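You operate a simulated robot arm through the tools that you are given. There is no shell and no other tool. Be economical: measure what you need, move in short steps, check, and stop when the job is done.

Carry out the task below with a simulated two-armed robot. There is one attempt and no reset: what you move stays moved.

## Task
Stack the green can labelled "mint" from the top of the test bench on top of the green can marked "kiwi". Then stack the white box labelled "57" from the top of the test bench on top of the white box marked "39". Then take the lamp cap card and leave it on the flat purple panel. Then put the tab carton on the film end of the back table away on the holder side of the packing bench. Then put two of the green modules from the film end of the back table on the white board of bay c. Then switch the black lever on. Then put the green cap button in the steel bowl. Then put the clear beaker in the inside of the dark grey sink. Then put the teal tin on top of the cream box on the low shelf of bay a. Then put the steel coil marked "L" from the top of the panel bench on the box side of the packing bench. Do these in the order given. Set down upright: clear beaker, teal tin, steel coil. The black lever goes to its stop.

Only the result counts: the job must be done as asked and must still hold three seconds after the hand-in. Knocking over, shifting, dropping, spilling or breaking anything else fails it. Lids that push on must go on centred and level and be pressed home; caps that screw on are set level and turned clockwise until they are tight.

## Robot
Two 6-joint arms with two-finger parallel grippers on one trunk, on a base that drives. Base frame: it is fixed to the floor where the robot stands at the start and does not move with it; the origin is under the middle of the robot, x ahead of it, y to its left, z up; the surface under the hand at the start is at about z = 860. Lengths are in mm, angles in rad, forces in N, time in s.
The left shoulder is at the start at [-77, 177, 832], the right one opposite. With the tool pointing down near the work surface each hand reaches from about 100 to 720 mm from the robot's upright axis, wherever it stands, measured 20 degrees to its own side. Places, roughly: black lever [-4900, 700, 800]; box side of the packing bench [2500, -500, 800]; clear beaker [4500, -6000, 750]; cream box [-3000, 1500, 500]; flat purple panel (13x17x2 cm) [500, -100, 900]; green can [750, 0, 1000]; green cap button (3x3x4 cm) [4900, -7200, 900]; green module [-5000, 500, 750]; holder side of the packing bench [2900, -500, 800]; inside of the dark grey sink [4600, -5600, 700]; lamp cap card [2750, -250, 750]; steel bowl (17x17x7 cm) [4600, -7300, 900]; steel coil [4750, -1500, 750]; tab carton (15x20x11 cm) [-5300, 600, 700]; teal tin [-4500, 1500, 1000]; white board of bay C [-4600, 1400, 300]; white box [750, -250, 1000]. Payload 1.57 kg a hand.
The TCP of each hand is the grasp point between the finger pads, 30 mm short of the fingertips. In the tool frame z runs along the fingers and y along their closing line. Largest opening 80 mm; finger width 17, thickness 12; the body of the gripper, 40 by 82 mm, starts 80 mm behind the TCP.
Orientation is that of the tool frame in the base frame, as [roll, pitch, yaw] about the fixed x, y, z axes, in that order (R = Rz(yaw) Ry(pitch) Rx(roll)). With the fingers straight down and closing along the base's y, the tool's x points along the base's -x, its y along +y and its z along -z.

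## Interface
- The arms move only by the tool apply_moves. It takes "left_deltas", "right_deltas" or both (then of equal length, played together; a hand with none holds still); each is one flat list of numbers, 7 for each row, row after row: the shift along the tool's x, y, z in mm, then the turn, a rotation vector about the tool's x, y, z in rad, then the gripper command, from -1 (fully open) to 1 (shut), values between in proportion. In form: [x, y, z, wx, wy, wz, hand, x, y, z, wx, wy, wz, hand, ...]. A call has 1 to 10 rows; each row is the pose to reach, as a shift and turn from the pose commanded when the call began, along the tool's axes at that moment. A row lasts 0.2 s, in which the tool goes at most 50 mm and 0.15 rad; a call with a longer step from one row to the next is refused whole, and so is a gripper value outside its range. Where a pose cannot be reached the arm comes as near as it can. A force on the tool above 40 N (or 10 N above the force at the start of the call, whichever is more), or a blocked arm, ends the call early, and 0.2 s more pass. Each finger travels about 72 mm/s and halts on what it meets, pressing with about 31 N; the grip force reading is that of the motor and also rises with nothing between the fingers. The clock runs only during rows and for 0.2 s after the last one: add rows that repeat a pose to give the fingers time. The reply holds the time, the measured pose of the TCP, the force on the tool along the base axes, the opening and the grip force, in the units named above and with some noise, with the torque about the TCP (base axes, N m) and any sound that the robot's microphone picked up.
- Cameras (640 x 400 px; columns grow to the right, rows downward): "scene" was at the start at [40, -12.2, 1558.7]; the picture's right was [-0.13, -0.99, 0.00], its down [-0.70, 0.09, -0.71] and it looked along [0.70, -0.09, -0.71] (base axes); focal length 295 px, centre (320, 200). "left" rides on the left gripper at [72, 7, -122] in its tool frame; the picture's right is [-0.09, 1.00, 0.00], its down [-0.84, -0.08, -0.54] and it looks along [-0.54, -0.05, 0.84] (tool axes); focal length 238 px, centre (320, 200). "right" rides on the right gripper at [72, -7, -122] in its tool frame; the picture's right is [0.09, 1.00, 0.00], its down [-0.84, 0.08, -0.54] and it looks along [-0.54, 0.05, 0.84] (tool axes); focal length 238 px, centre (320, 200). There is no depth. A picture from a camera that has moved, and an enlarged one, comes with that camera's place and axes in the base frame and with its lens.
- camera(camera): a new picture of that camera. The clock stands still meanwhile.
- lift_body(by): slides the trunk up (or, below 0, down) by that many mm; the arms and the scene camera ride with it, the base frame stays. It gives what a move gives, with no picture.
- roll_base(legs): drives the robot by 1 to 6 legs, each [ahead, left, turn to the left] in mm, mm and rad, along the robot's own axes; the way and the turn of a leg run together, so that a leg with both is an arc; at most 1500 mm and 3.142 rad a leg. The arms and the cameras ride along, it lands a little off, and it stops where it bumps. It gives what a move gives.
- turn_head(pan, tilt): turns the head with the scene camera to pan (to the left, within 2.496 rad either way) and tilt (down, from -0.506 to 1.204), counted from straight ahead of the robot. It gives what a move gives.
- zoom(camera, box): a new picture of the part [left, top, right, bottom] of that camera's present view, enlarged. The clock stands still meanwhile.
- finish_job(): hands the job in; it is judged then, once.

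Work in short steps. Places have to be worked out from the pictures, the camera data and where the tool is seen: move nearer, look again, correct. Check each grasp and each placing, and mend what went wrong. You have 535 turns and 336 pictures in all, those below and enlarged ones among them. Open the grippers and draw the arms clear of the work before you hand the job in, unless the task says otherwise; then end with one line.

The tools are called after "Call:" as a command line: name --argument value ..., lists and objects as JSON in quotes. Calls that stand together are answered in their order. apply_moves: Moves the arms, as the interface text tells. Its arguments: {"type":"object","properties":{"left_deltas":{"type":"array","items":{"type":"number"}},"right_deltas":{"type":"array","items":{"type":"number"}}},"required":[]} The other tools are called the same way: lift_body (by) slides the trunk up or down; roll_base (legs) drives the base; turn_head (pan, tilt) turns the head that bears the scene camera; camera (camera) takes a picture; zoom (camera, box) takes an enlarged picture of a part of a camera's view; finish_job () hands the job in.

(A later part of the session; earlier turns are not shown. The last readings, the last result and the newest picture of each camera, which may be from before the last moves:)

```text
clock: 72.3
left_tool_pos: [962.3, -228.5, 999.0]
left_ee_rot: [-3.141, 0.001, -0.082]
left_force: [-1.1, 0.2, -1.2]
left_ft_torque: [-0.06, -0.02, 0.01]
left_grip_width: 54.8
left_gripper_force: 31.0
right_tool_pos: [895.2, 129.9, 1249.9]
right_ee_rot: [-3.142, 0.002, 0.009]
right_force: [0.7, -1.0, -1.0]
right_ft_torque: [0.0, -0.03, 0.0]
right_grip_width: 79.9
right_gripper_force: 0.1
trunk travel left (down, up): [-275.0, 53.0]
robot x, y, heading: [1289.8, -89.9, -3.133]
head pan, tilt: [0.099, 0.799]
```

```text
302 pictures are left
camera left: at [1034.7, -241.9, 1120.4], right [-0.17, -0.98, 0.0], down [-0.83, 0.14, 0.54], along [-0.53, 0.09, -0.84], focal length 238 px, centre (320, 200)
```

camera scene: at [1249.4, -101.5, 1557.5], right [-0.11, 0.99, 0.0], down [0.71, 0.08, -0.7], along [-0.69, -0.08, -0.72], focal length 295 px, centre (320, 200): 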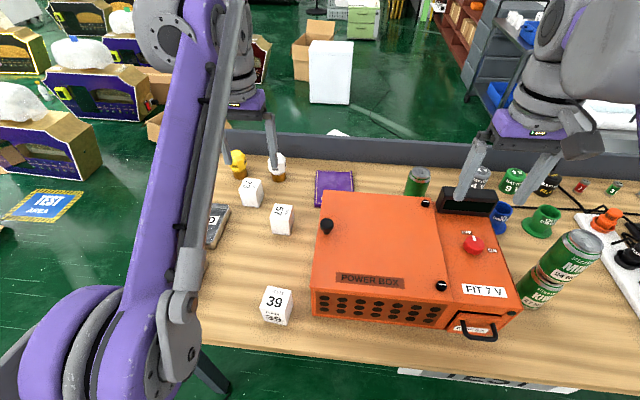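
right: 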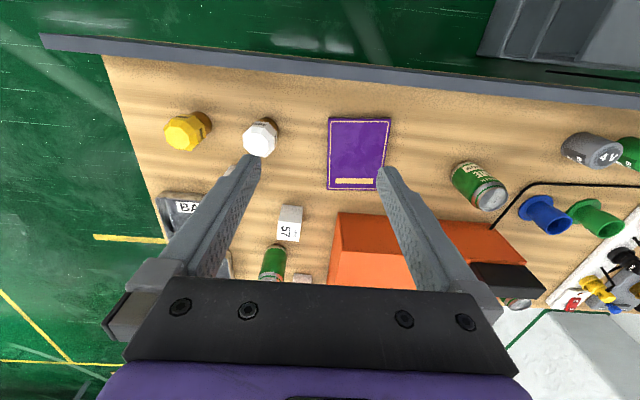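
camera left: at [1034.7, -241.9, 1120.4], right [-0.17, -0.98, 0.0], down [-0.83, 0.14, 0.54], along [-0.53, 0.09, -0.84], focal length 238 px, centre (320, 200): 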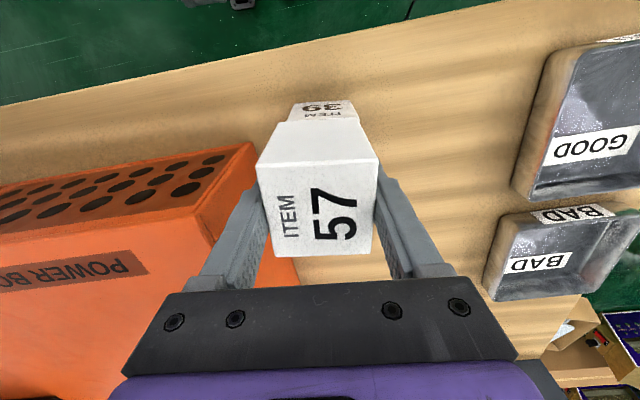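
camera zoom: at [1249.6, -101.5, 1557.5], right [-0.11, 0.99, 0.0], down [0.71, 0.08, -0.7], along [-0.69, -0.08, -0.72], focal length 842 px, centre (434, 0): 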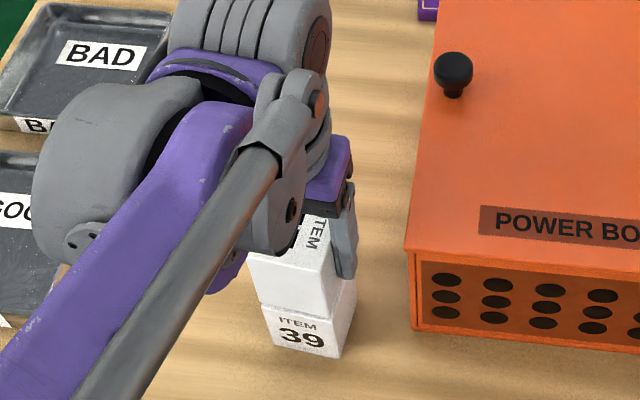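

Call:
zoom --camera "left" --box '[240, 80, 400, 180]'

Call:
zoom --camera "scene" --box '[250, 260, 310, 340]'

```text
4.00 times, centred on (320, 130) of left
camera zoom: at [1034.7, -241.9, 1120.4], right [-0.17, -0.98, 0.0], down [-0.83, 0.14, 0.54], along [-0.53, 0.09, -0.84], focal length 953 px, centre (320, 480)
```

zoom: 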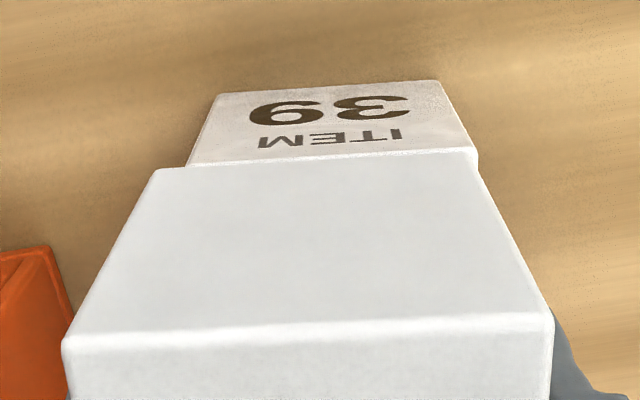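

```text
5.00 times, centred on (280, 300) of scene
camera zoom: at [1249.6, -101.5, 1557.5], right [-0.11, 0.99, 0.0], down [0.71, 0.08, -0.7], along [-0.69, -0.08, -0.72], focal length 1474 px, centre (520, -300)
```

zoom: 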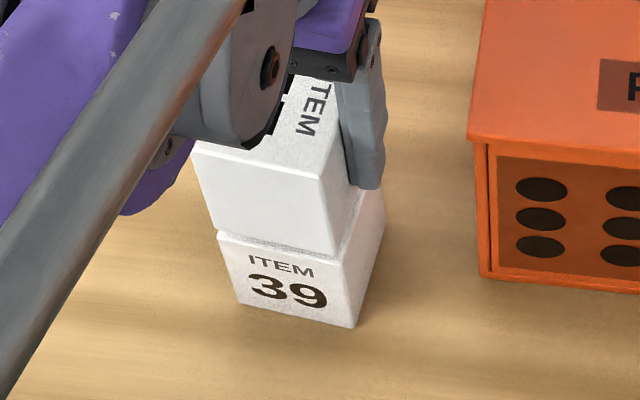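

Alignment is within about 2 mm. Fine-tune slightly and lower to just above contact (expected TCP z≈961).

Call:
apply_moves --left_deltas '[-1, 1, 10, 0, 0, -0.04, 1, -1, 1, 20, 0, 0, -0.04, 1, -1, 1, 30, 0, 0, -0.04, 1, -1, 1, 34, 0, 0, -0.04, 1]'

```text
clock: 73.3
left_tool_pos: [963.7, -228.2, 967.5]
left_ee_rot: [3.141, 0.002, -0.041]
left_force: [-0.8, -1.3, 36.4]
left_ft_torque: [-0.1, 0.08, 0.02]
left_grip_width: 54.6
left_gripper_force: 31.3
right_tool_pos: [896.2, 129.8, 1250.7]
right_ee_rot: [3.14, 0.0, 0.009]
right_force: [-0.2, 0.7, 0.5]
right_ft_torque: [0.02, -0.01, 0.0]
right_grip_width: 80.2
right_gripper_force: 0.1
trunk travel left (down, up): [-275.0, 53.0]
robot x, y, heading: [1288.0, -89.4, -3.132]
head pan, tilt: [0.099, 0.799]
```

Contact is made and centred (torque small). Unload 2 mm and release, then rise.

Call:
apply_moves --left_deltas '[0, 0, -1.5, 0, 0, 0, 1, 0, 0, -1.5, 0, 0, 0, 0.6, 0, 0, -1.5, 0, 0, 0, -0.4, 0, 0, -1.5, 0, 0, 0, -1, 0, 0, -1.5, 0, 0, 0, -1, 0, 0, -20, 0, 0, 0, -1, 0, 0, -60, 0, 0, 0, -1, 0, 0, -100, 0, 0, 0, -1, 0, 0, -145, 0, 0, 0, -1]'

Call:
zoom --camera "scene" --box '[200, 200, 360, 340]'

Call:
camera --camera "left"

```text
clock: 75.3
left_tool_pos: [962.0, -227.5, 1110.0]
left_ee_rot: [-3.141, -0.002, -0.042]
left_force: [0.1, -0.3, 0.4]
left_ft_torque: [0.02, 0.0, -0.02]
left_grip_width: 80.2
left_gripper_force: 0.1
right_tool_pos: [894.8, 129.7, 1250.0]
right_ee_rot: [3.141, 0.0, 0.009]
right_force: [0.8, -0.2, 0.3]
right_ft_torque: [0.01, -0.03, 0.0]
right_grip_width: 79.9
right_gripper_force: 0.2
trunk travel left (down, up): [-275.0, 53.0]
robot x, y, heading: [1286.1, -93.8, -3.132]
head pan, tilt: [0.099, 0.799]
```

```text
2.86 times, centred on (280, 270) of scene
camera zoom: at [1250.0, -101.3, 1557.5], right [-0.11, 0.99, 0.0], down [0.71, 0.08, -0.7], along [-0.69, -0.08, -0.72], focal length 842 px, centre (434, 0)
```

zoom: 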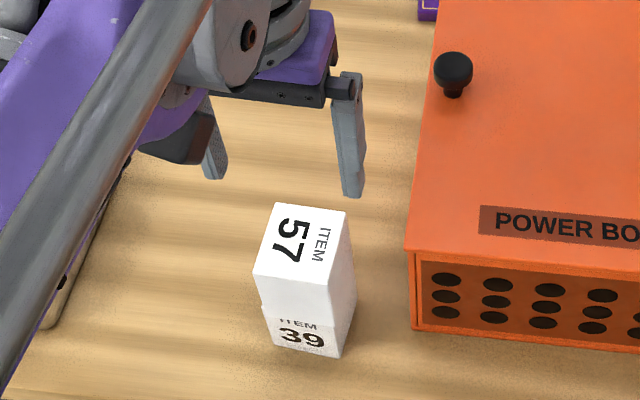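

```text
298 pictures are left
camera left: at [1034.4, -239.5, 1232.6], right [-0.13, -0.99, 0.0], down [-0.83, 0.11, 0.54], along [-0.54, 0.07, -0.84], focal length 238 px, centre (320, 200)
```

left: 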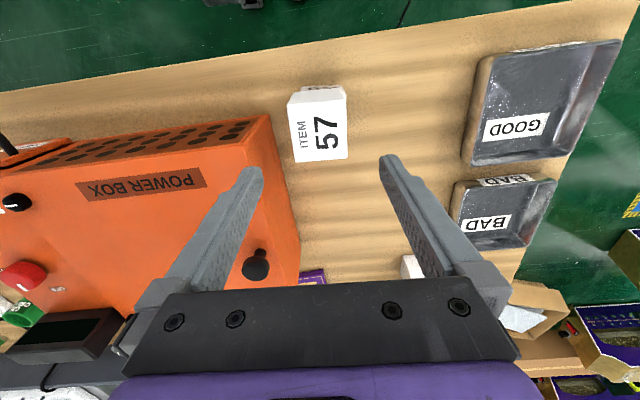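

Task 2 done. Raise the hand, back away and turn to the packing bench.

Call:
apply_moves --left_deltas '[0, 0, -45, 0, 0, 0, -1, 0, 0, -90, 0, 0, 0, -1, 0, 0, -135, 0, 0, 0, -1]'

Call:
roll_base --legs '[[-320, 0, 0], [0, 0, 3.14]]'

Call:
turn_head --pan 0 --tilt 0.65

Call:
camera --camera "scene"

```text
clock: 76.1
left_tool_pos: [962.3, -228.5, 1246.9]
left_ee_rot: [-3.141, 0.001, -0.04]
left_force: [0.7, -0.3, -0.2]
left_ft_torque: [-0.04, 0.01, 0.01]
left_grip_width: 79.8
left_gripper_force: 0.0
right_tool_pos: [894.4, 130.2, 1249.4]
right_ee_rot: [3.141, 0.0, 0.009]
right_force: [0.7, -0.7, -0.3]
right_ft_torque: [-0.01, 0.04, -0.01]
right_grip_width: 79.9
right_gripper_force: 0.1
trunk travel left (down, up): [-275.0, 53.0]
robot x, y, heading: [1290.4, -95.1, -3.132]
head pan, tilt: [0.099, 0.799]
```

```text
clock: 85.5
left_tool_pos: [1932.5, 48.5, 1245.5]
left_ee_rot: [-3.141, 0.0, 3.09]
left_force: [0.0, 0.1, 0.2]
left_ft_torque: [0.01, 0.01, 0.03]
left_grip_width: 79.9
left_gripper_force: 0.1
right_tool_pos: [1996.5, -311.1, 1249.5]
right_ee_rot: [3.141, 0.0, -3.141]
right_force: [-0.7, 0.6, -0.4]
right_ft_torque: [0.01, -0.01, -0.01]
right_grip_width: 79.8
right_gripper_force: 0.2
trunk travel left (down, up): [-275.0, 53.0]
robot x, y, heading: [1606.3, -85.6, -0.004]
head pan, tilt: [0.099, 0.799]
```

```text
clock: 86.2
left_tool_pos: [1932.4, 46.5, 1246.3]
left_ee_rot: [-3.14, 0.001, 3.091]
left_force: [0.4, -0.8, 0.0]
left_ft_torque: [-0.03, 0.01, 0.0]
left_grip_width: 80.1
left_gripper_force: 0.1
right_tool_pos: [1995.7, -311.9, 1250.2]
right_ee_rot: [-3.14, 0.0, -3.141]
right_force: [-0.1, -0.6, -1.0]
right_ft_torque: [-0.03, -0.02, 0.03]
right_grip_width: 79.9
right_gripper_force: 0.0
trunk travel left (down, up): [-275.0, 53.0]
robot x, y, heading: [1609.6, -88.2, -0.0]
head pan, tilt: [0.0, 0.649]
```

```text
297 pictures are left
camera scene: at [1651.3, -89.5, 1570.0], right [0.0, -1.0, 0.0], down [-0.6, 0.0, -0.8], along [0.8, 0.0, -0.6], focal length 295 px, centre (320, 200)
```

scene: 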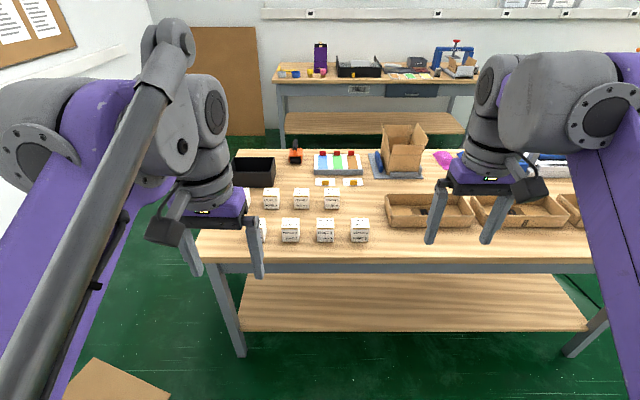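

Call:
zoom --camera "scene" --box '[220, 110, 440, 260]'

Call:
zoom --camera "scene" --box '[420, 110, 640, 260]'

```text
2.67 times, centred on (330, 185) of scene
camera zoom: at [1651.3, -89.5, 1570.0], right [0.0, -1.0, 0.0], down [-0.6, 0.0, -0.8], along [0.8, 0.0, -0.6], focal length 786 px, centre (293, 240)
```

zoom: 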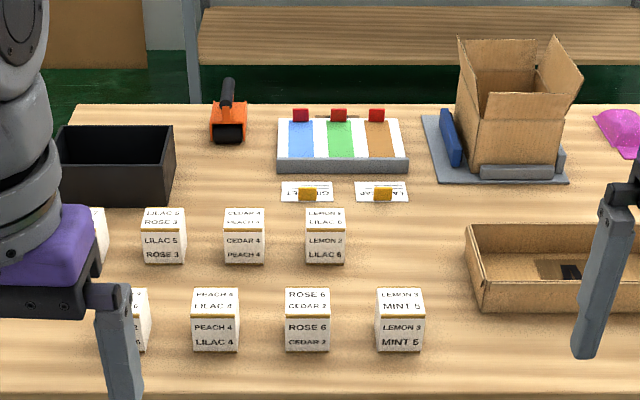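

```text
2.67 times, centred on (530, 185) of scene
camera zoom: at [1651.3, -89.5, 1570.0], right [0.0, -1.0, 0.0], down [-0.6, 0.0, -0.8], along [0.8, 0.0, -0.6], focal length 786 px, centre (-240, 240)
```

zoom: 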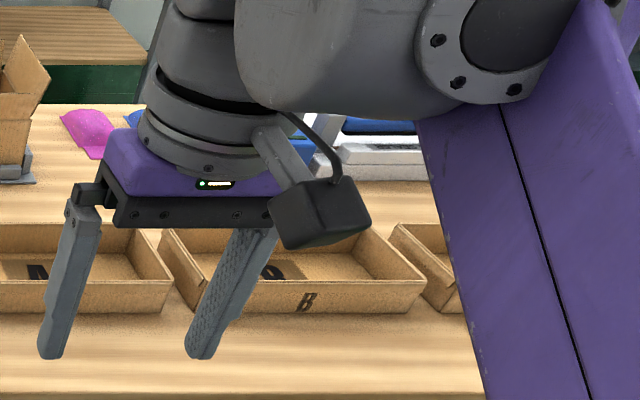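

The right-hand card reads "LA… CAP" – lamp cap card at ≈(2863,-254). Drive closer for a look.

Call:
roll_base --legs '[[540, 40, 0]]'

Call:
turn_head --pan -0.2 --tilt 0.75

Call:
camera --camera "scene"

Call:
camera --camera "right"

```text
clock: 89.3
left_tool_pos: [2473.0, 87.2, 1246.4]
left_ee_rot: [-3.141, 0.0, 3.09]
left_force: [-1.4, 0.2, -0.4]
left_ft_torque: [0.05, 0.01, 0.02]
left_grip_width: 79.8
left_gripper_force: 0.0
right_tool_pos: [2537.2, -272.1, 1249.3]
right_ee_rot: [3.14, 0.0, -3.139]
right_force: [-0.2, 0.4, -0.4]
right_ft_torque: [0.01, 0.01, -0.02]
right_grip_width: 79.8
right_gripper_force: 0.0
trunk travel left (down, up): [-275.0, 53.0]
robot x, y, heading: [2146.4, -45.4, -0.001]
head pan, tilt: [0.0, 0.649]
```

```text
clock: 90.1
left_tool_pos: [2473.6, 86.8, 1246.2]
left_ee_rot: [3.141, 0.0, 3.091]
left_force: [-0.4, 0.2, 0.0]
left_ft_torque: [-0.01, 0.03, 0.02]
left_grip_width: 80.0
left_gripper_force: 0.1
right_tool_pos: [2536.8, -272.0, 1250.8]
right_ee_rot: [-3.141, 0.001, -3.141]
right_force: [0.2, -0.2, -0.1]
right_ft_torque: [-0.01, 0.01, 0.01]
right_grip_width: 80.2
right_gripper_force: 0.1
trunk travel left (down, up): [-275.0, 53.0]
robot x, y, heading: [2147.1, -46.5, 0.004]
head pan, tilt: [-0.201, 0.75]
```

```text
294 pictures are left
camera scene: at [2186.5, -66.5, 1561.5], right [-0.2, -0.98, 0.0], down [-0.67, 0.14, -0.73], along [0.72, -0.15, -0.68], focal length 295 px, centre (320, 200)
```

scene: 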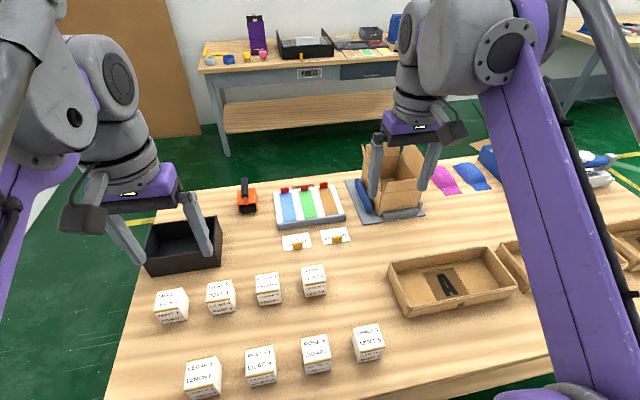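

```text
293 pictures are left
camera right: at [2466.0, -279.3, 1370.6], right [-0.09, 1.0, 0.0], down [0.84, 0.08, 0.54], along [0.54, 0.05, -0.84], focal length 238 px, centre (320, 200)
```

right: 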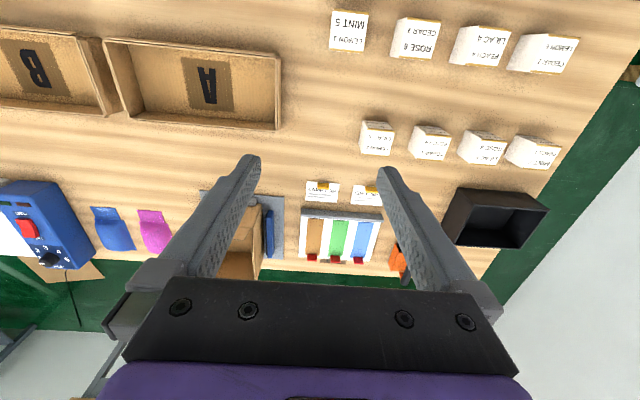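

Call:
zoom --camera "scene" --box '[260, 170, 380, 260]'

Call:
zoom --camera "right" --box '[270, 160, 410, 260]'

```text
4.44 times, centred on (320, 215) of scene
camera zoom: at [2186.5, -66.5, 1561.5], right [-0.2, -0.98, 0.0], down [-0.67, 0.14, -0.73], along [0.72, -0.15, -0.68], focal length 1310 px, centre (320, 133)
```

zoom: 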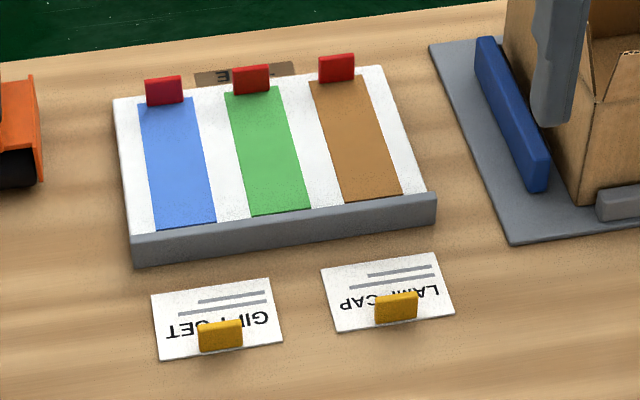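

```text
4.00 times, centred on (340, 210) of right
camera zoom: at [2466.0, -279.3, 1370.6], right [-0.09, 1.0, 0.0], down [0.84, 0.08, 0.54], along [0.54, 0.05, -0.84], focal length 953 px, centre (240, 160)
```

zoom: 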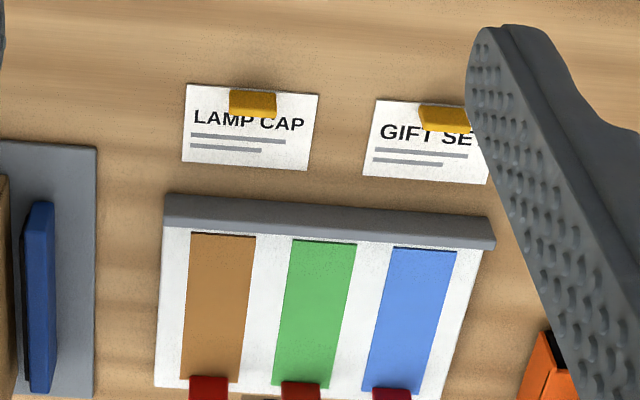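

The lamp cap card has an upright orange tab at its near edge, wide along y; the fingers must close along x. Lower the trunk 100 mm, then turn the right tool 90° while approaching.

Call:
lift_body --by -100

Call:
apply_moves --right_deltas '[-15, 0, 0, 0, 0, 0.15, -1, -30, 0, 0, 0, 0, 0.3, -1, -45, 0, 0, 0, 0, 0.45, -1, -60, 0, 0, 0, 0, 0.6, -1, -75, 0, 0, 0, 0, 0.75, -1, -90, 0, 0, 0, 0, 0.9, -1, -105, 0, 0, 0, 0, 1.05, -1, -120, 0, 0, 0, 0, 1.2, -1, -135, 0, 0, 0, 0, 1.35, -1, -150, 0, 0, 0, 0, 1.5, -1]'

Call:
camera --camera "right"

```text
clock: 91.4
left_tool_pos: [2473.1, 86.6, 1147.6]
left_ee_rot: [-3.142, 0.0, 3.093]
left_force: [-0.4, 0.2, -0.3]
left_ft_torque: [0.03, 0.01, 0.02]
left_grip_width: 80.0
left_gripper_force: 0.1
right_tool_pos: [2536.6, -272.1, 1151.0]
right_ee_rot: [-3.139, -0.001, 3.141]
right_force: [-0.8, 0.0, -0.3]
right_ft_torque: [-0.01, 0.0, -0.01]
right_grip_width: 80.0
right_gripper_force: 0.0
trunk travel left (down, up): [-175.0, 153.0]
robot x, y, heading: [2141.9, -46.3, -0.001]
head pan, tilt: [-0.201, 0.75]
```

```text
clock: 93.6
left_tool_pos: [2472.2, 86.0, 1146.7]
left_ee_rot: [3.141, 0.0, 3.091]
left_force: [-0.2, 0.5, 0.2]
left_ft_torque: [0.03, -0.02, -0.01]
left_grip_width: 79.8
left_gripper_force: 0.0
right_tool_pos: [2637.8, -268.6, 1105.8]
right_ee_rot: [3.141, 0.0, 1.64]
right_force: [-0.7, 0.8, 0.6]
right_ft_torque: [-0.01, -0.02, -0.02]
right_grip_width: 80.1
right_gripper_force: 0.0
right hand out of reach, approached as far as the arm can: row 5, 6, 7, 8, 9, 10
trunk travel left (down, up): [-175.0, 153.0]
robot x, y, heading: [2148.1, -46.3, -0.001]
head pan, tilt: [-0.201, 0.75]
```

```text
290 pictures are left
camera right: at [2626.9, -197.7, 1226.9], right [0.99, 0.16, 0.0], down [0.13, -0.83, 0.54], along [0.09, -0.54, -0.84], focal length 238 px, centre (320, 200)
```

right: 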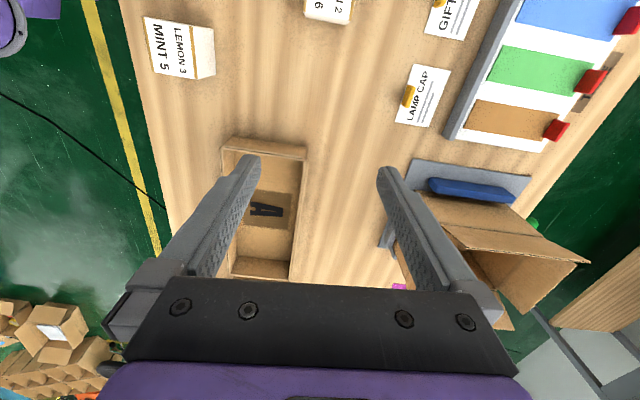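

Reach is limited up high; lower the hand first and see the pose.

Call:
apply_moves --right_deltas '[0, 0, 45, 0, 0, 0, -1, 0, 0, 90, 0, 0, 0, -1, 0, 0, 135, 0, 0, 0, -1, 0, 0, 180, 0, 0, 0, -1, 0, 0, 220, 0, 0, 0, -1]'

```text
clock: 94.8
left_tool_pos: [2473.5, 87.9, 1147.2]
left_ee_rot: [-3.14, 0.0, 3.091]
left_force: [0.0, 0.5, 0.2]
left_ft_torque: [-0.02, 0.0, 0.0]
left_grip_width: 79.7
left_gripper_force: 0.1
right_tool_pos: [2637.3, -268.9, 885.9]
right_ee_rot: [3.141, 0.0, 1.641]
right_force: [0.7, -0.8, 0.0]
right_ft_torque: [-0.03, -0.01, -0.03]
right_grip_width: 79.9
right_gripper_force: 0.0
trunk travel left (down, up): [-175.0, 153.0]
robot x, y, heading: [2143.0, -50.7, -0.002]
head pan, tilt: [-0.201, 0.75]
```

Call:
apply_moves --right_deltas '[2, 41, 0, 0, 0, 0.02, -1, 4, 82, 0, 0, 0, 0.04, -1, 6, 123, 0, 0, 0, 0.06, -1, 9, 163, 0, 0, 0, 0.07, -1]'

Call:
camera --camera "right"

```text
clock: 95.8
left_tool_pos: [2474.6, 87.2, 1146.6]
left_ee_rot: [3.141, -0.001, 3.09]
left_force: [-0.9, 0.0, 0.2]
left_ft_torque: [-0.03, 0.0, 0.01]
left_grip_width: 79.9
left_gripper_force: 0.0
right_tool_pos: [2787.6, -251.0, 885.8]
right_ee_rot: [-3.14, 0.0, 1.575]
right_force: [0.1, -0.4, 0.3]
right_ft_torque: [-0.03, 0.02, 0.03]
right_grip_width: 79.9
right_gripper_force: 0.0
right hand out of reach, approached as far as the arm can: row 4
trunk travel left (down, up): [-175.0, 153.0]
robot x, y, heading: [2146.7, -46.0, -0.004]
head pan, tilt: [-0.201, 0.75]
```

```text
289 pictures are left
camera right: at [2781.4, -179.7, 1006.8], right [1.0, 0.09, 0.0], down [0.08, -0.84, 0.54], along [0.05, -0.54, -0.84], focal length 238 px, centre (320, 200)
```

right: 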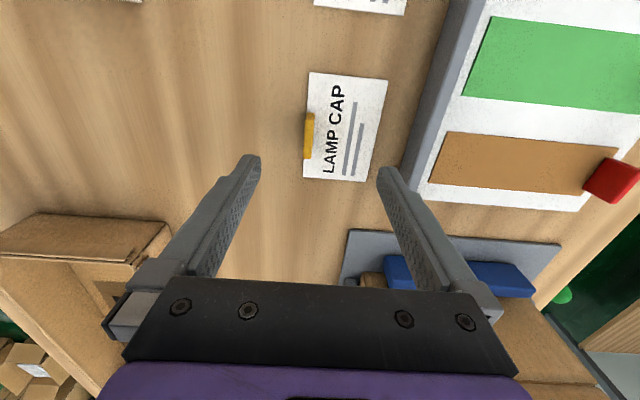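

Triangulating gives the tab at ≈(2778,-244), z≈808. Correct laterally, lower 35 mm and look again.

Call:
apply_moves --right_deltas '[4, -5, 0, 0, 0, 0, -1, 7, -10, 0, 0, 0, 0, -1, 7, -10, 34, 0, 0, 0, -1]'

Call:
camera --camera "right"

Call:
zoom --camera "scene" --box '[270, 140, 390, 260]'

```text
clock: 96.6
left_tool_pos: [2473.2, 86.3, 1146.9]
left_ee_rot: [-3.141, 0.0, 3.091]
left_force: [0.2, -1.3, -0.1]
left_ft_torque: [-0.04, 0.01, 0.01]
left_grip_width: 80.1
left_gripper_force: 0.1
right_tool_pos: [2778.8, -242.1, 852.3]
right_ee_rot: [3.14, 0.0, 1.571]
right_force: [-0.1, -0.9, 0.2]
right_ft_torque: [0.01, 0.0, 0.03]
right_grip_width: 80.0
right_gripper_force: 0.1
trunk travel left (down, up): [-175.0, 153.0]
robot x, y, heading: [2146.2, -51.1, 0.001]
head pan, tilt: [-0.201, 0.75]
```

```text
288 pictures are left
camera right: at [2772.4, -170.8, 973.1], right [1.0, 0.09, 0.0], down [0.08, -0.84, 0.54], along [0.05, -0.54, -0.84], focal length 238 px, centre (320, 200)
```

right: 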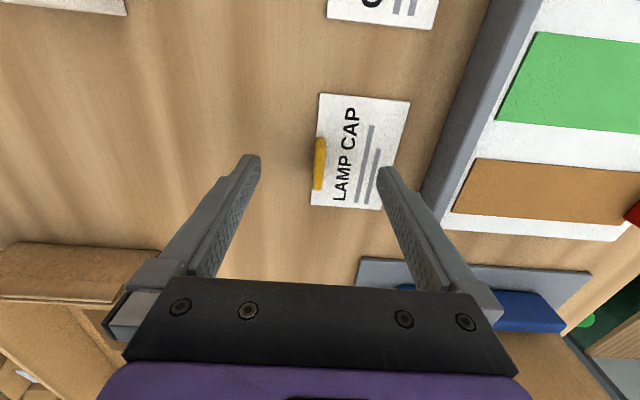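

```text
3.33 times, centred on (330, 200) of scene
camera zoom: at [2191.6, -66.6, 1461.0], right [-0.2, -0.98, 0.0], down [-0.67, 0.14, -0.73], along [0.72, -0.15, -0.68], focal length 983 px, centre (287, 200)
```

zoom: 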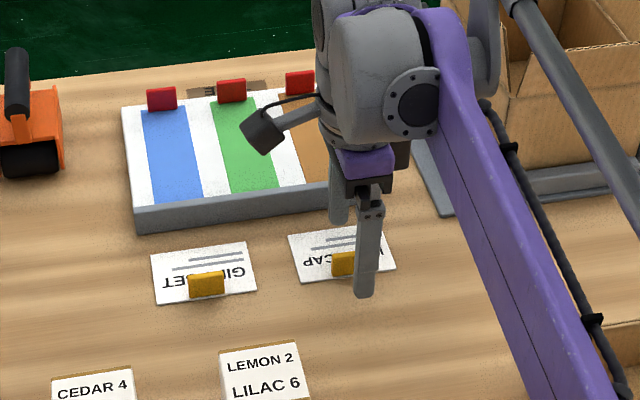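

Aligned. Lower ~20 mm more and look.

Call:
apply_moves --right_deltas '[-2, 0, 10, 0, 0, 0, -1, -2, 0, 20, 0, 0, 0, -1]'

Call:
zoom --camera "right" --box '[220, 90, 420, 240]'

Call:
zoom --camera "scene" --box '[300, 180, 380, 240]'

```text
clock: 97.2
left_tool_pos: [2472.6, 86.6, 1146.6]
left_ee_rot: [-3.141, -0.001, 3.09]
left_force: [0.8, 0.3, -0.6]
left_ft_torque: [-0.01, -0.01, 0.01]
left_grip_width: 79.9
left_gripper_force: 0.0
right_tool_pos: [2779.2, -245.1, 833.9]
right_ee_rot: [-3.141, 0.002, 1.572]
right_force: [-0.3, 0.0, 0.0]
right_ft_torque: [0.03, -0.02, -0.05]
right_grip_width: 80.2
right_gripper_force: 0.1
trunk travel left (down, up): [-175.0, 153.0]
robot x, y, heading: [2144.3, -46.7, -0.004]
head pan, tilt: [-0.201, 0.75]
```

```text
2.67 times, centred on (320, 165) of right
camera zoom: at [2772.4, -173.0, 953.4], right [1.0, 0.09, 0.0], down [0.08, -0.84, 0.54], along [0.05, -0.54, -0.84], focal length 636 px, centre (320, 293)
```

zoom: 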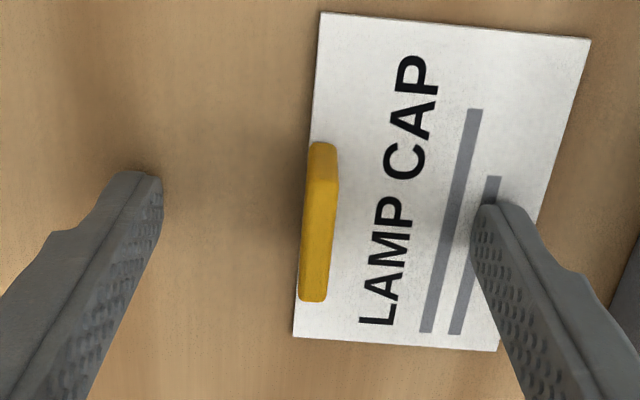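

```text
6.67 times, centred on (340, 210) of scene
camera zoom: at [2191.1, -66.5, 1461.0], right [-0.2, -0.98, 0.0], down [-0.67, 0.14, -0.73], along [0.72, -0.15, -0.68], focal length 1966 px, centre (187, 133)
```

zoom: 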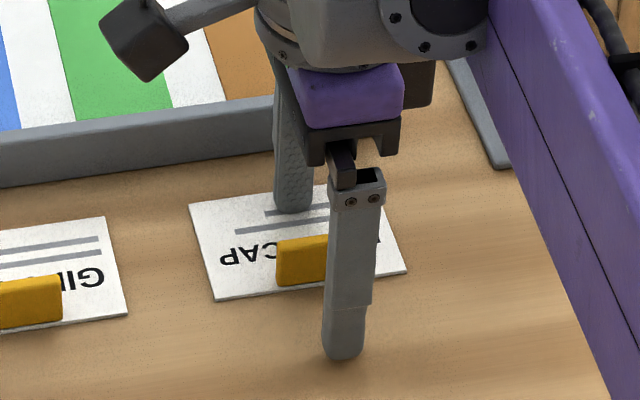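

Centred on the tab. Lower 5 mm more and close.

Call:
apply_moves --right_deltas '[0, 0, 5, 0, 0, 0, -1, 0, 0, 5, 0, 0, 0, 1, 0, 0, 5, 0, 0, 0, 1, 0, 0, 5, 0, 0, 0, 1, 0, 0, 5, 0, 0, 0, 1]'

Call:
zoom --camera "right" --box '[220, 90, 420, 240]'

```text
clock: 97.8
left_tool_pos: [2473.8, 87.5, 1145.9]
left_ee_rot: [-3.142, 0.001, 3.091]
left_force: [0.0, -0.3, 0.6]
left_ft_torque: [-0.03, 0.03, -0.01]
left_grip_width: 80.2
left_gripper_force: 0.1
right_tool_pos: [2780.3, -244.8, 830.1]
right_ee_rot: [3.128, 0.001, 1.571]
right_force: [13.5, -0.1, 25.7]
right_ft_torque: [0.0, -1.15, 0.01]
right_grip_width: 43.6
right_gripper_force: 10.5
trunk travel left (down, up): [-175.0, 153.0]
robot x, y, heading: [2145.8, -47.9, -0.001]
head pan, tilt: [-0.201, 0.75]
stopped in row 2 (right hand): the force on the tool passed its limit at 44 N (the readings are from after the stop); the commanded pose is now the measured one
```

```text
2.67 times, centred on (320, 165) of right
camera zoom: at [2773.3, -172.5, 951.6], right [1.0, 0.09, 0.01], down [0.07, -0.84, 0.54], along [0.06, -0.54, -0.84], focal length 636 px, centre (320, 293)
```

zoom: 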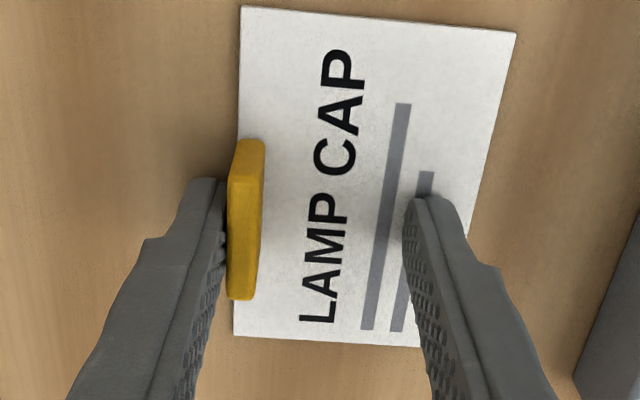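

The far finger pressed on the card (card top at z≈800). Raise 3 mm and then close.

Call:
apply_moves --right_deltas '[0, 0, -4, 0, 0, 0, 0.1, 0, 0, -4, 0, 0, 0, 1, 0, 0, -4, 0, 0, 0, 1, 0, 0, -4, 0, 0, 0, 1, 0, 0, -4, 0, 0, 0, 1]'

Call:
zoom --camera "right" --box '[220, 90, 420, 240]'

```text
clock: 99.0
left_tool_pos: [2473.8, 86.1, 1146.8]
left_ee_rot: [3.142, 0.001, 3.092]
left_force: [0.0, -0.5, -0.6]
left_ft_torque: [0.01, -0.01, 0.0]
left_grip_width: 79.9
left_gripper_force: 0.2
right_tool_pos: [2780.5, -244.5, 833.1]
right_ee_rot: [3.135, 0.0, 1.571]
right_force: [0.3, -0.1, 0.7]
right_ft_torque: [-0.01, 0.02, 0.0]
right_grip_width: 5.0
right_gripper_force: 25.5
trunk travel left (down, up): [-175.0, 153.0]
robot x, y, heading: [2153.8, -49.2, -0.001]
head pan, tilt: [-0.201, 0.75]
```

```text
2.67 times, centred on (320, 165) of right
camera zoom: at [2772.8, -173.0, 953.9], right [1.0, 0.09, 0.01], down [0.07, -0.84, 0.54], along [0.06, -0.54, -0.84], focal length 636 px, centre (320, 293)
```

zoom: 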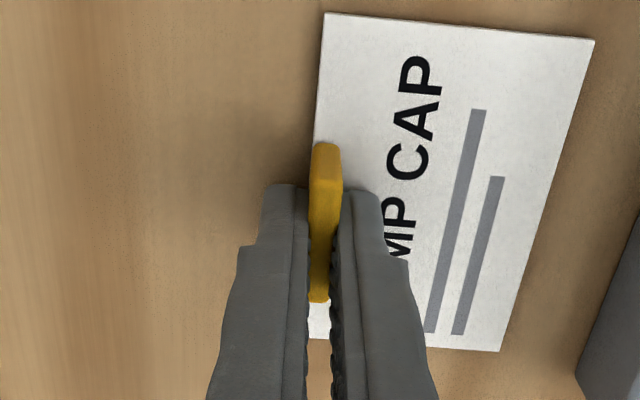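

Tab gripped. Lift the card straight up and check.

Call:
apply_moves --right_deltas '[0, 0, -15, 0, 0, 0, 1, 0, 0, -50, 0, 0, 0, 1, 0, -40, -80, 0, 0, 0, 1, 0, -80, -100, 0, 0, 0, 1, 0, -125, -120, 0, 0, 0, 1, 0, -160, -150, 0, 0, 0, 1, 0, -190, -185, 0, 0, 0, 1, 0, -215, -225, 0, 0, 0, 1]'

Call:
camera --camera "right"

```text
clock: 100.8
left_tool_pos: [2472.7, 86.6, 1147.1]
left_ee_rot: [3.141, 0.0, 3.092]
left_force: [-0.2, 0.9, -0.2]
left_ft_torque: [0.01, -0.01, 0.0]
left_grip_width: 79.8
left_gripper_force: 0.1
right_tool_pos: [2561.9, -245.6, 1058.0]
right_ee_rot: [3.133, 0.0, 1.572]
right_force: [-0.4, -0.1, 1.3]
right_ft_torque: [0.01, 0.01, -0.02]
right_grip_width: 4.9
right_gripper_force: 25.3
trunk travel left (down, up): [-175.0, 153.0]
robot x, y, heading: [2142.1, -47.1, 0.001]
head pan, tilt: [-0.201, 0.75]
```

```text
282 pictures are left
camera right: at [2554.8, -173.3, 1178.5], right [1.0, 0.09, 0.01], down [0.07, -0.84, 0.54], along [0.06, -0.54, -0.84], focal length 238 px, centre (320, 200)
```

right: 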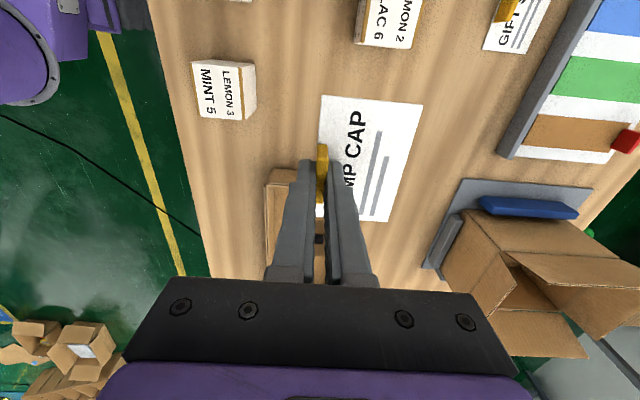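

Card held level. Raise the trunk and drive back round to the front of the test bench.

Call:
lift_body --by 100

Call:
roll_base --legs '[[-540, 0, 0], [0, -1200, 0], [-1500, 0, 0], [-60, 0, 0], [0, 1150, 0]]'

Call:
turn_head --pan -0.15 --tilt 0.85

Call:
camera --camera "scene"

Call:
camera --camera "right"

```text
clock: 102.1
left_tool_pos: [2472.9, 86.7, 1245.8]
left_ee_rot: [-3.141, -0.001, 3.091]
left_force: [0.0, -1.2, 0.0]
left_ft_torque: [-0.04, -0.02, -0.02]
left_grip_width: 79.9
left_gripper_force: 0.0
right_tool_pos: [2562.9, -244.8, 1156.0]
right_ee_rot: [3.135, 0.0, 1.57]
right_force: [-0.3, 0.8, -0.8]
right_ft_torque: [0.02, 0.0, -0.01]
right_grip_width: 5.2
right_gripper_force: 25.3
trunk travel left (down, up): [-275.0, 53.0]
robot x, y, heading: [2145.5, -44.3, -0.003]
head pan, tilt: [-0.201, 0.75]
```

```text
clock: 133.2
left_tool_pos: [405.0, 57.0, 1246.5]
left_ee_rot: [-3.139, -0.001, 3.069]
left_force: [0.6, -0.3, 0.6]
left_ft_torque: [-0.02, 0.01, 0.0]
left_grip_width: 79.8
left_gripper_force: 0.0
right_tool_pos: [487.4, -276.4, 1156.6]
right_ee_rot: [3.133, -0.001, 1.547]
right_force: [0.1, -0.1, 0.6]
right_ft_torque: [0.0, 0.0, -0.01]
right_grip_width: 5.0
right_gripper_force: 25.2
trunk travel left (down, up): [-275.0, 53.0]
robot x, y, heading: [72.7, -66.7, -0.028]
head pan, tilt: [-0.201, 0.75]
```

```text
clock: 133.9
left_tool_pos: [405.3, 57.6, 1245.8]
left_ee_rot: [3.141, 0.0, 3.067]
left_force: [0.0, 0.1, 0.0]
left_ft_torque: [0.02, 0.03, 0.01]
left_grip_width: 80.1
left_gripper_force: 0.1
right_tool_pos: [487.1, -275.9, 1157.3]
right_ee_rot: [3.134, 0.001, 1.548]
right_force: [-0.1, 0.8, -0.5]
right_ft_torque: [0.05, 0.0, 0.02]
right_grip_width: 5.0
right_gripper_force: 25.3
trunk travel left (down, up): [-275.0, 53.0]
robot x, y, heading: [77.1, -69.5, -0.024]
head pan, tilt: [-0.15, 0.85]
```

```text
281 pictures are left
camera scene: at [110.7, -84.0, 1553.5], right [-0.17, -0.98, 0.0], down [-0.74, 0.13, -0.66], along [0.65, -0.11, -0.75], focal length 295 px, centre (320, 200)
```

scene: 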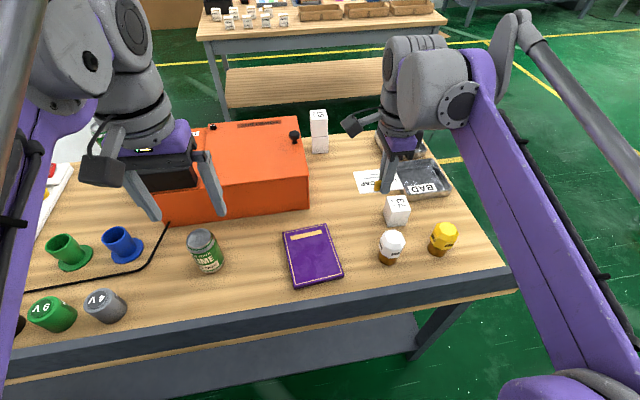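

```text
280 pictures are left
camera right: at [481.5, -204.2, 1277.2], right [1.0, 0.07, 0.01], down [0.05, -0.84, 0.54], along [0.04, -0.54, -0.84], focal length 238 px, centre (320, 200)
```

right: 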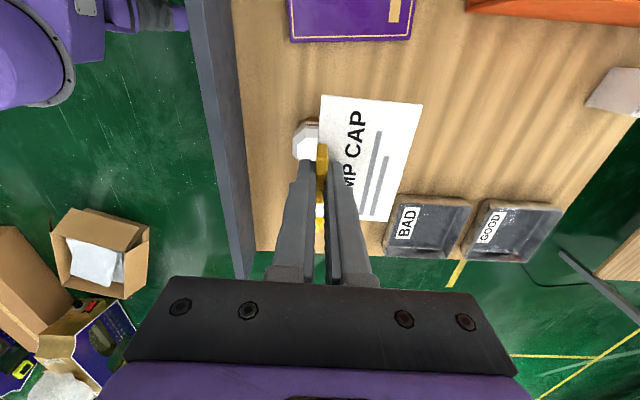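

Panel centre ≈(511,-133), top ≈880. Move the card over it (TCP at ≈(485,-133)) and lower to ~960.

Call:
apply_moves --right_deltas '[45, -2, 0, 0, 0, 0, 1, 90, -3, 0, 0, 0, 0, 1, 130, -4, 25, 0, 0, 0, 1, 143, -4, 70, 0, 0, 0, 1, 143, -4, 115, 0, 0, 0, 1, 143, -4, 160, 0, 0, 0, 1, 143, -4, 195, 0, 0, 0, 1]'

Call:
camera --camera "right"

Call:
camera --camera "scene"

```text
clock: 135.5
left_tool_pos: [404.5, 56.5, 1246.8]
left_ee_rot: [-3.141, 0.0, 3.068]
left_force: [0.2, 0.0, 0.1]
left_ft_torque: [-0.01, 0.01, 0.0]
left_grip_width: 79.9
left_gripper_force: 0.2
right_tool_pos: [487.9, -131.5, 960.5]
right_ee_rot: [3.135, 0.0, 1.549]
right_force: [-0.7, 0.5, -0.4]
right_ft_torque: [0.01, 0.01, -0.02]
right_grip_width: 5.1
right_gripper_force: 25.6
trunk travel left (down, up): [-275.0, 53.0]
robot x, y, heading: [74.1, -69.2, -0.024]
head pan, tilt: [-0.15, 0.85]
```

```text
279 pictures are left
camera right: at [483.3, -61.1, 1081.3], right [1.0, 0.07, 0.01], down [0.05, -0.84, 0.54], along [0.04, -0.54, -0.84], focal length 238 px, centre (320, 200)
```

right: 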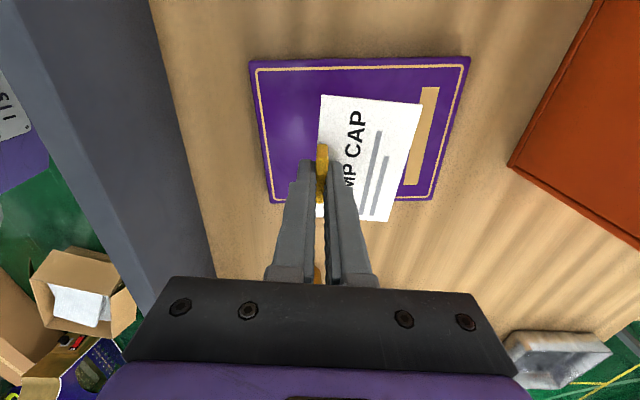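

```text
278 pictures are left
camera scene: at [111.1, -84.1, 1553.4], right [-0.17, -0.98, 0.0], down [-0.74, 0.13, -0.66], along [0.65, -0.11, -0.75], focal length 295 px, centre (320, 200)
```

scene: 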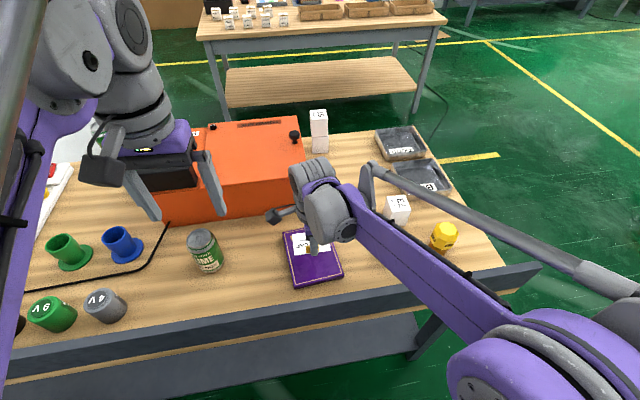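

The card is centred over the panel. Lower to ~919, then feel for contact.

Call:
apply_moves --right_deltas '[0, 0, 20, 0, 0, 0, 1, 0, 0, 36, 0, 0, 0, 1, 0, 0, 41, 0, 0, 0, 1]'

Call:
zoom --camera "scene" --box '[260, 200, 380, 300]'

```text
clock: 136.3
left_tool_pos: [404.3, 57.5, 1246.9]
left_ee_rot: [3.14, 0.001, 3.068]
left_force: [-0.9, 0.3, 1.0]
left_ft_torque: [0.0, -0.02, 0.01]
left_grip_width: 79.9
left_gripper_force: 0.0
right_tool_pos: [488.3, -132.7, 920.3]
right_ee_rot: [3.135, 0.0, 1.549]
right_force: [-0.8, 0.1, -0.1]
right_ft_torque: [0.01, 0.02, -0.01]
right_grip_width: 5.1
right_gripper_force: 25.6
trunk travel left (down, up): [-275.0, 53.0]
robot x, y, heading: [73.5, -70.8, -0.022]
head pan, tilt: [-0.15, 0.85]
```

```text
4.00 times, centred on (320, 250) of scene
camera zoom: at [110.7, -84.1, 1553.4], right [-0.17, -0.98, 0.0], down [-0.74, 0.13, -0.66], along [0.65, -0.11, -0.75], focal length 1179 px, centre (320, 0)
```

zoom: 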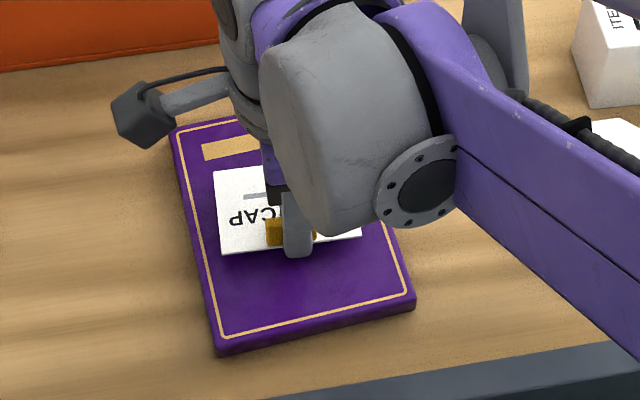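

Call:
apply_moves --right_deltas '[0, 0, 2, 0, 0, 0, 1, 0, 0, 4, 0, 0, 0, 1, 0, 0, 6, 0, 0, 0, 1]'

```text
clock: 137.1
left_tool_pos: [403.7, 58.4, 1246.7]
left_ee_rot: [-3.141, 0.0, 3.068]
left_force: [-0.2, 0.0, -0.1]
left_ft_torque: [-0.04, -0.04, -0.03]
left_grip_width: 80.0
left_gripper_force: 0.0
right_tool_pos: [489.2, -133.1, 915.0]
right_ee_rot: [3.135, 0.0, 1.549]
right_force: [0.2, -0.7, 0.4]
right_ft_torque: [0.0, 0.01, -0.04]
right_grip_width: 5.1
right_gripper_force: 25.2
trunk travel left (down, up): [-275.0, 53.0]
robot x, y, heading: [76.7, -67.4, -0.024]
head pan, tilt: [-0.15, 0.85]
```

No contact yet; continue in fine steps.

Call:
apply_moves --right_deltas '[0, 0, 1.5, 0, 0, 0, 1, 0, 0, 3, 0, 0, 0, 1]'

```text
clock: 137.7
left_tool_pos: [405.1, 57.1, 1246.8]
left_ee_rot: [3.141, 0.002, 3.068]
left_force: [1.1, 0.1, 0.7]
left_ft_torque: [0.03, 0.02, 0.0]
left_grip_width: 80.0
left_gripper_force: 0.0
right_tool_pos: [488.6, -132.8, 911.3]
right_ee_rot: [3.134, 0.0, 1.549]
right_force: [-0.7, -0.2, 0.5]
right_ft_torque: [-0.01, 0.01, 0.02]
right_grip_width: 5.2
right_gripper_force: 25.1
trunk travel left (down, up): [-275.0, 53.0]
robot x, y, heading: [72.9, -71.9, -0.021]
head pan, tilt: [-0.15, 0.85]
```

Call:
apply_moves --right_deltas '[0, 0, 1.5, 0, 0, 0, 1, 0, 0, 3, 0, 0, 0, 1, 0, 0, 4, 0, 0, 0, 1]'

Call:
zoom --camera "right" --box '[220, 40, 480, 230]'

```text
clock: 138.5
left_tool_pos: [404.0, 57.7, 1246.2]
left_ee_rot: [-3.14, 0.0, 3.068]
left_force: [-0.2, -0.2, -0.3]
left_ft_torque: [0.02, 0.02, 0.01]
left_grip_width: 79.9
left_gripper_force: 0.1
right_tool_pos: [487.4, -133.2, 908.6]
right_ee_rot: [3.133, 0.0, 1.547]
right_force: [0.4, 0.2, 10.2]
right_ft_torque: [-0.03, -0.03, 0.02]
right_grip_width: 5.0
right_gripper_force: 24.8
trunk travel left (down, up): [-275.0, 53.0]
robot x, y, heading: [73.2, -67.4, -0.024]
head pan, tilt: [-0.15, 0.85]
```

```text
2.11 times, centred on (350, 135) of right
camera zoom: at [482.5, -61.4, 1028.8], right [1.0, 0.07, 0.01], down [0.05, -0.84, 0.54], along [0.04, -0.54, -0.84], focal length 502 px, centre (257, 337)
```

zoom: 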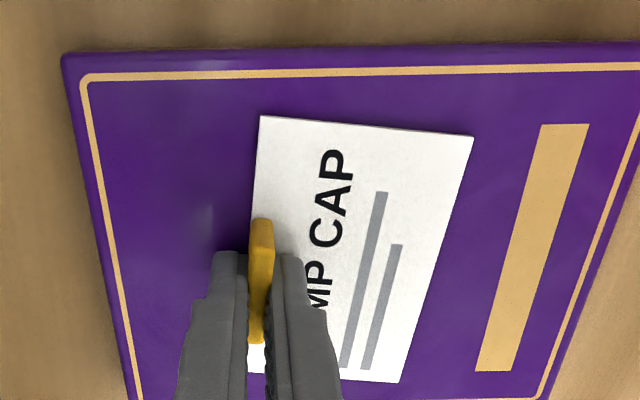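

Contact (10 N). Open slightly and lift away.

Call:
apply_moves --right_deltas '[0, 0, -0.5, 0, 0, 0, 0.7, 0, 0, -0.5, 0, 0, 0, 0.4, 0, 0, -0.5, 0, 0, 0, 0.2, 0, 0, -20, 0, 0, 0, 0.2, 0, 0, -60, 0, 0, 0, 0, 0, 0, -100, 0, 0, 0, -1, 0, 0, -145, 0, 0, 0, -1]'

Call:
camera --camera "right"

```text
clock: 140.1
left_tool_pos: [404.9, 56.7, 1247.1]
left_ee_rot: [3.141, 0.0, 3.069]
left_force: [0.2, 0.1, 0.2]
left_ft_torque: [0.01, 0.0, 0.03]
left_grip_width: 80.0
left_gripper_force: 0.1
right_tool_pos: [485.8, -134.1, 1053.2]
right_ee_rot: [3.134, 0.001, 1.547]
right_force: [0.5, 0.3, 0.3]
right_ft_torque: [-0.02, -0.01, 0.01]
right_grip_width: 80.1
right_gripper_force: 0.1
trunk travel left (down, up): [-275.0, 53.0]
robot x, y, heading: [72.8, -71.9, -0.024]
head pan, tilt: [-0.15, 0.85]
```

```text
275 pictures are left
camera right: at [481.3, -61.5, 1173.5], right [1.0, 0.07, 0.01], down [0.05, -0.84, 0.54], along [0.04, -0.54, -0.84], focal length 238 px, centre (320, 200)
```

right: 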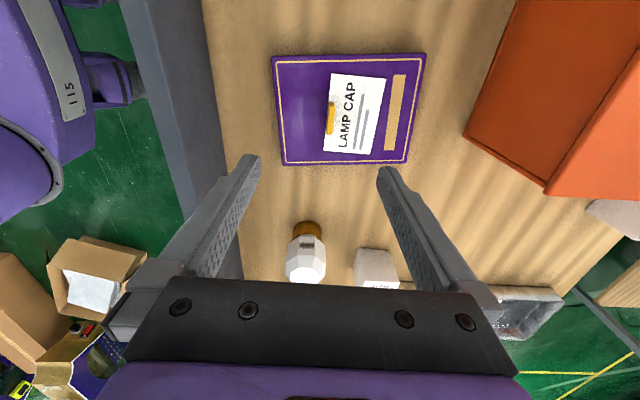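

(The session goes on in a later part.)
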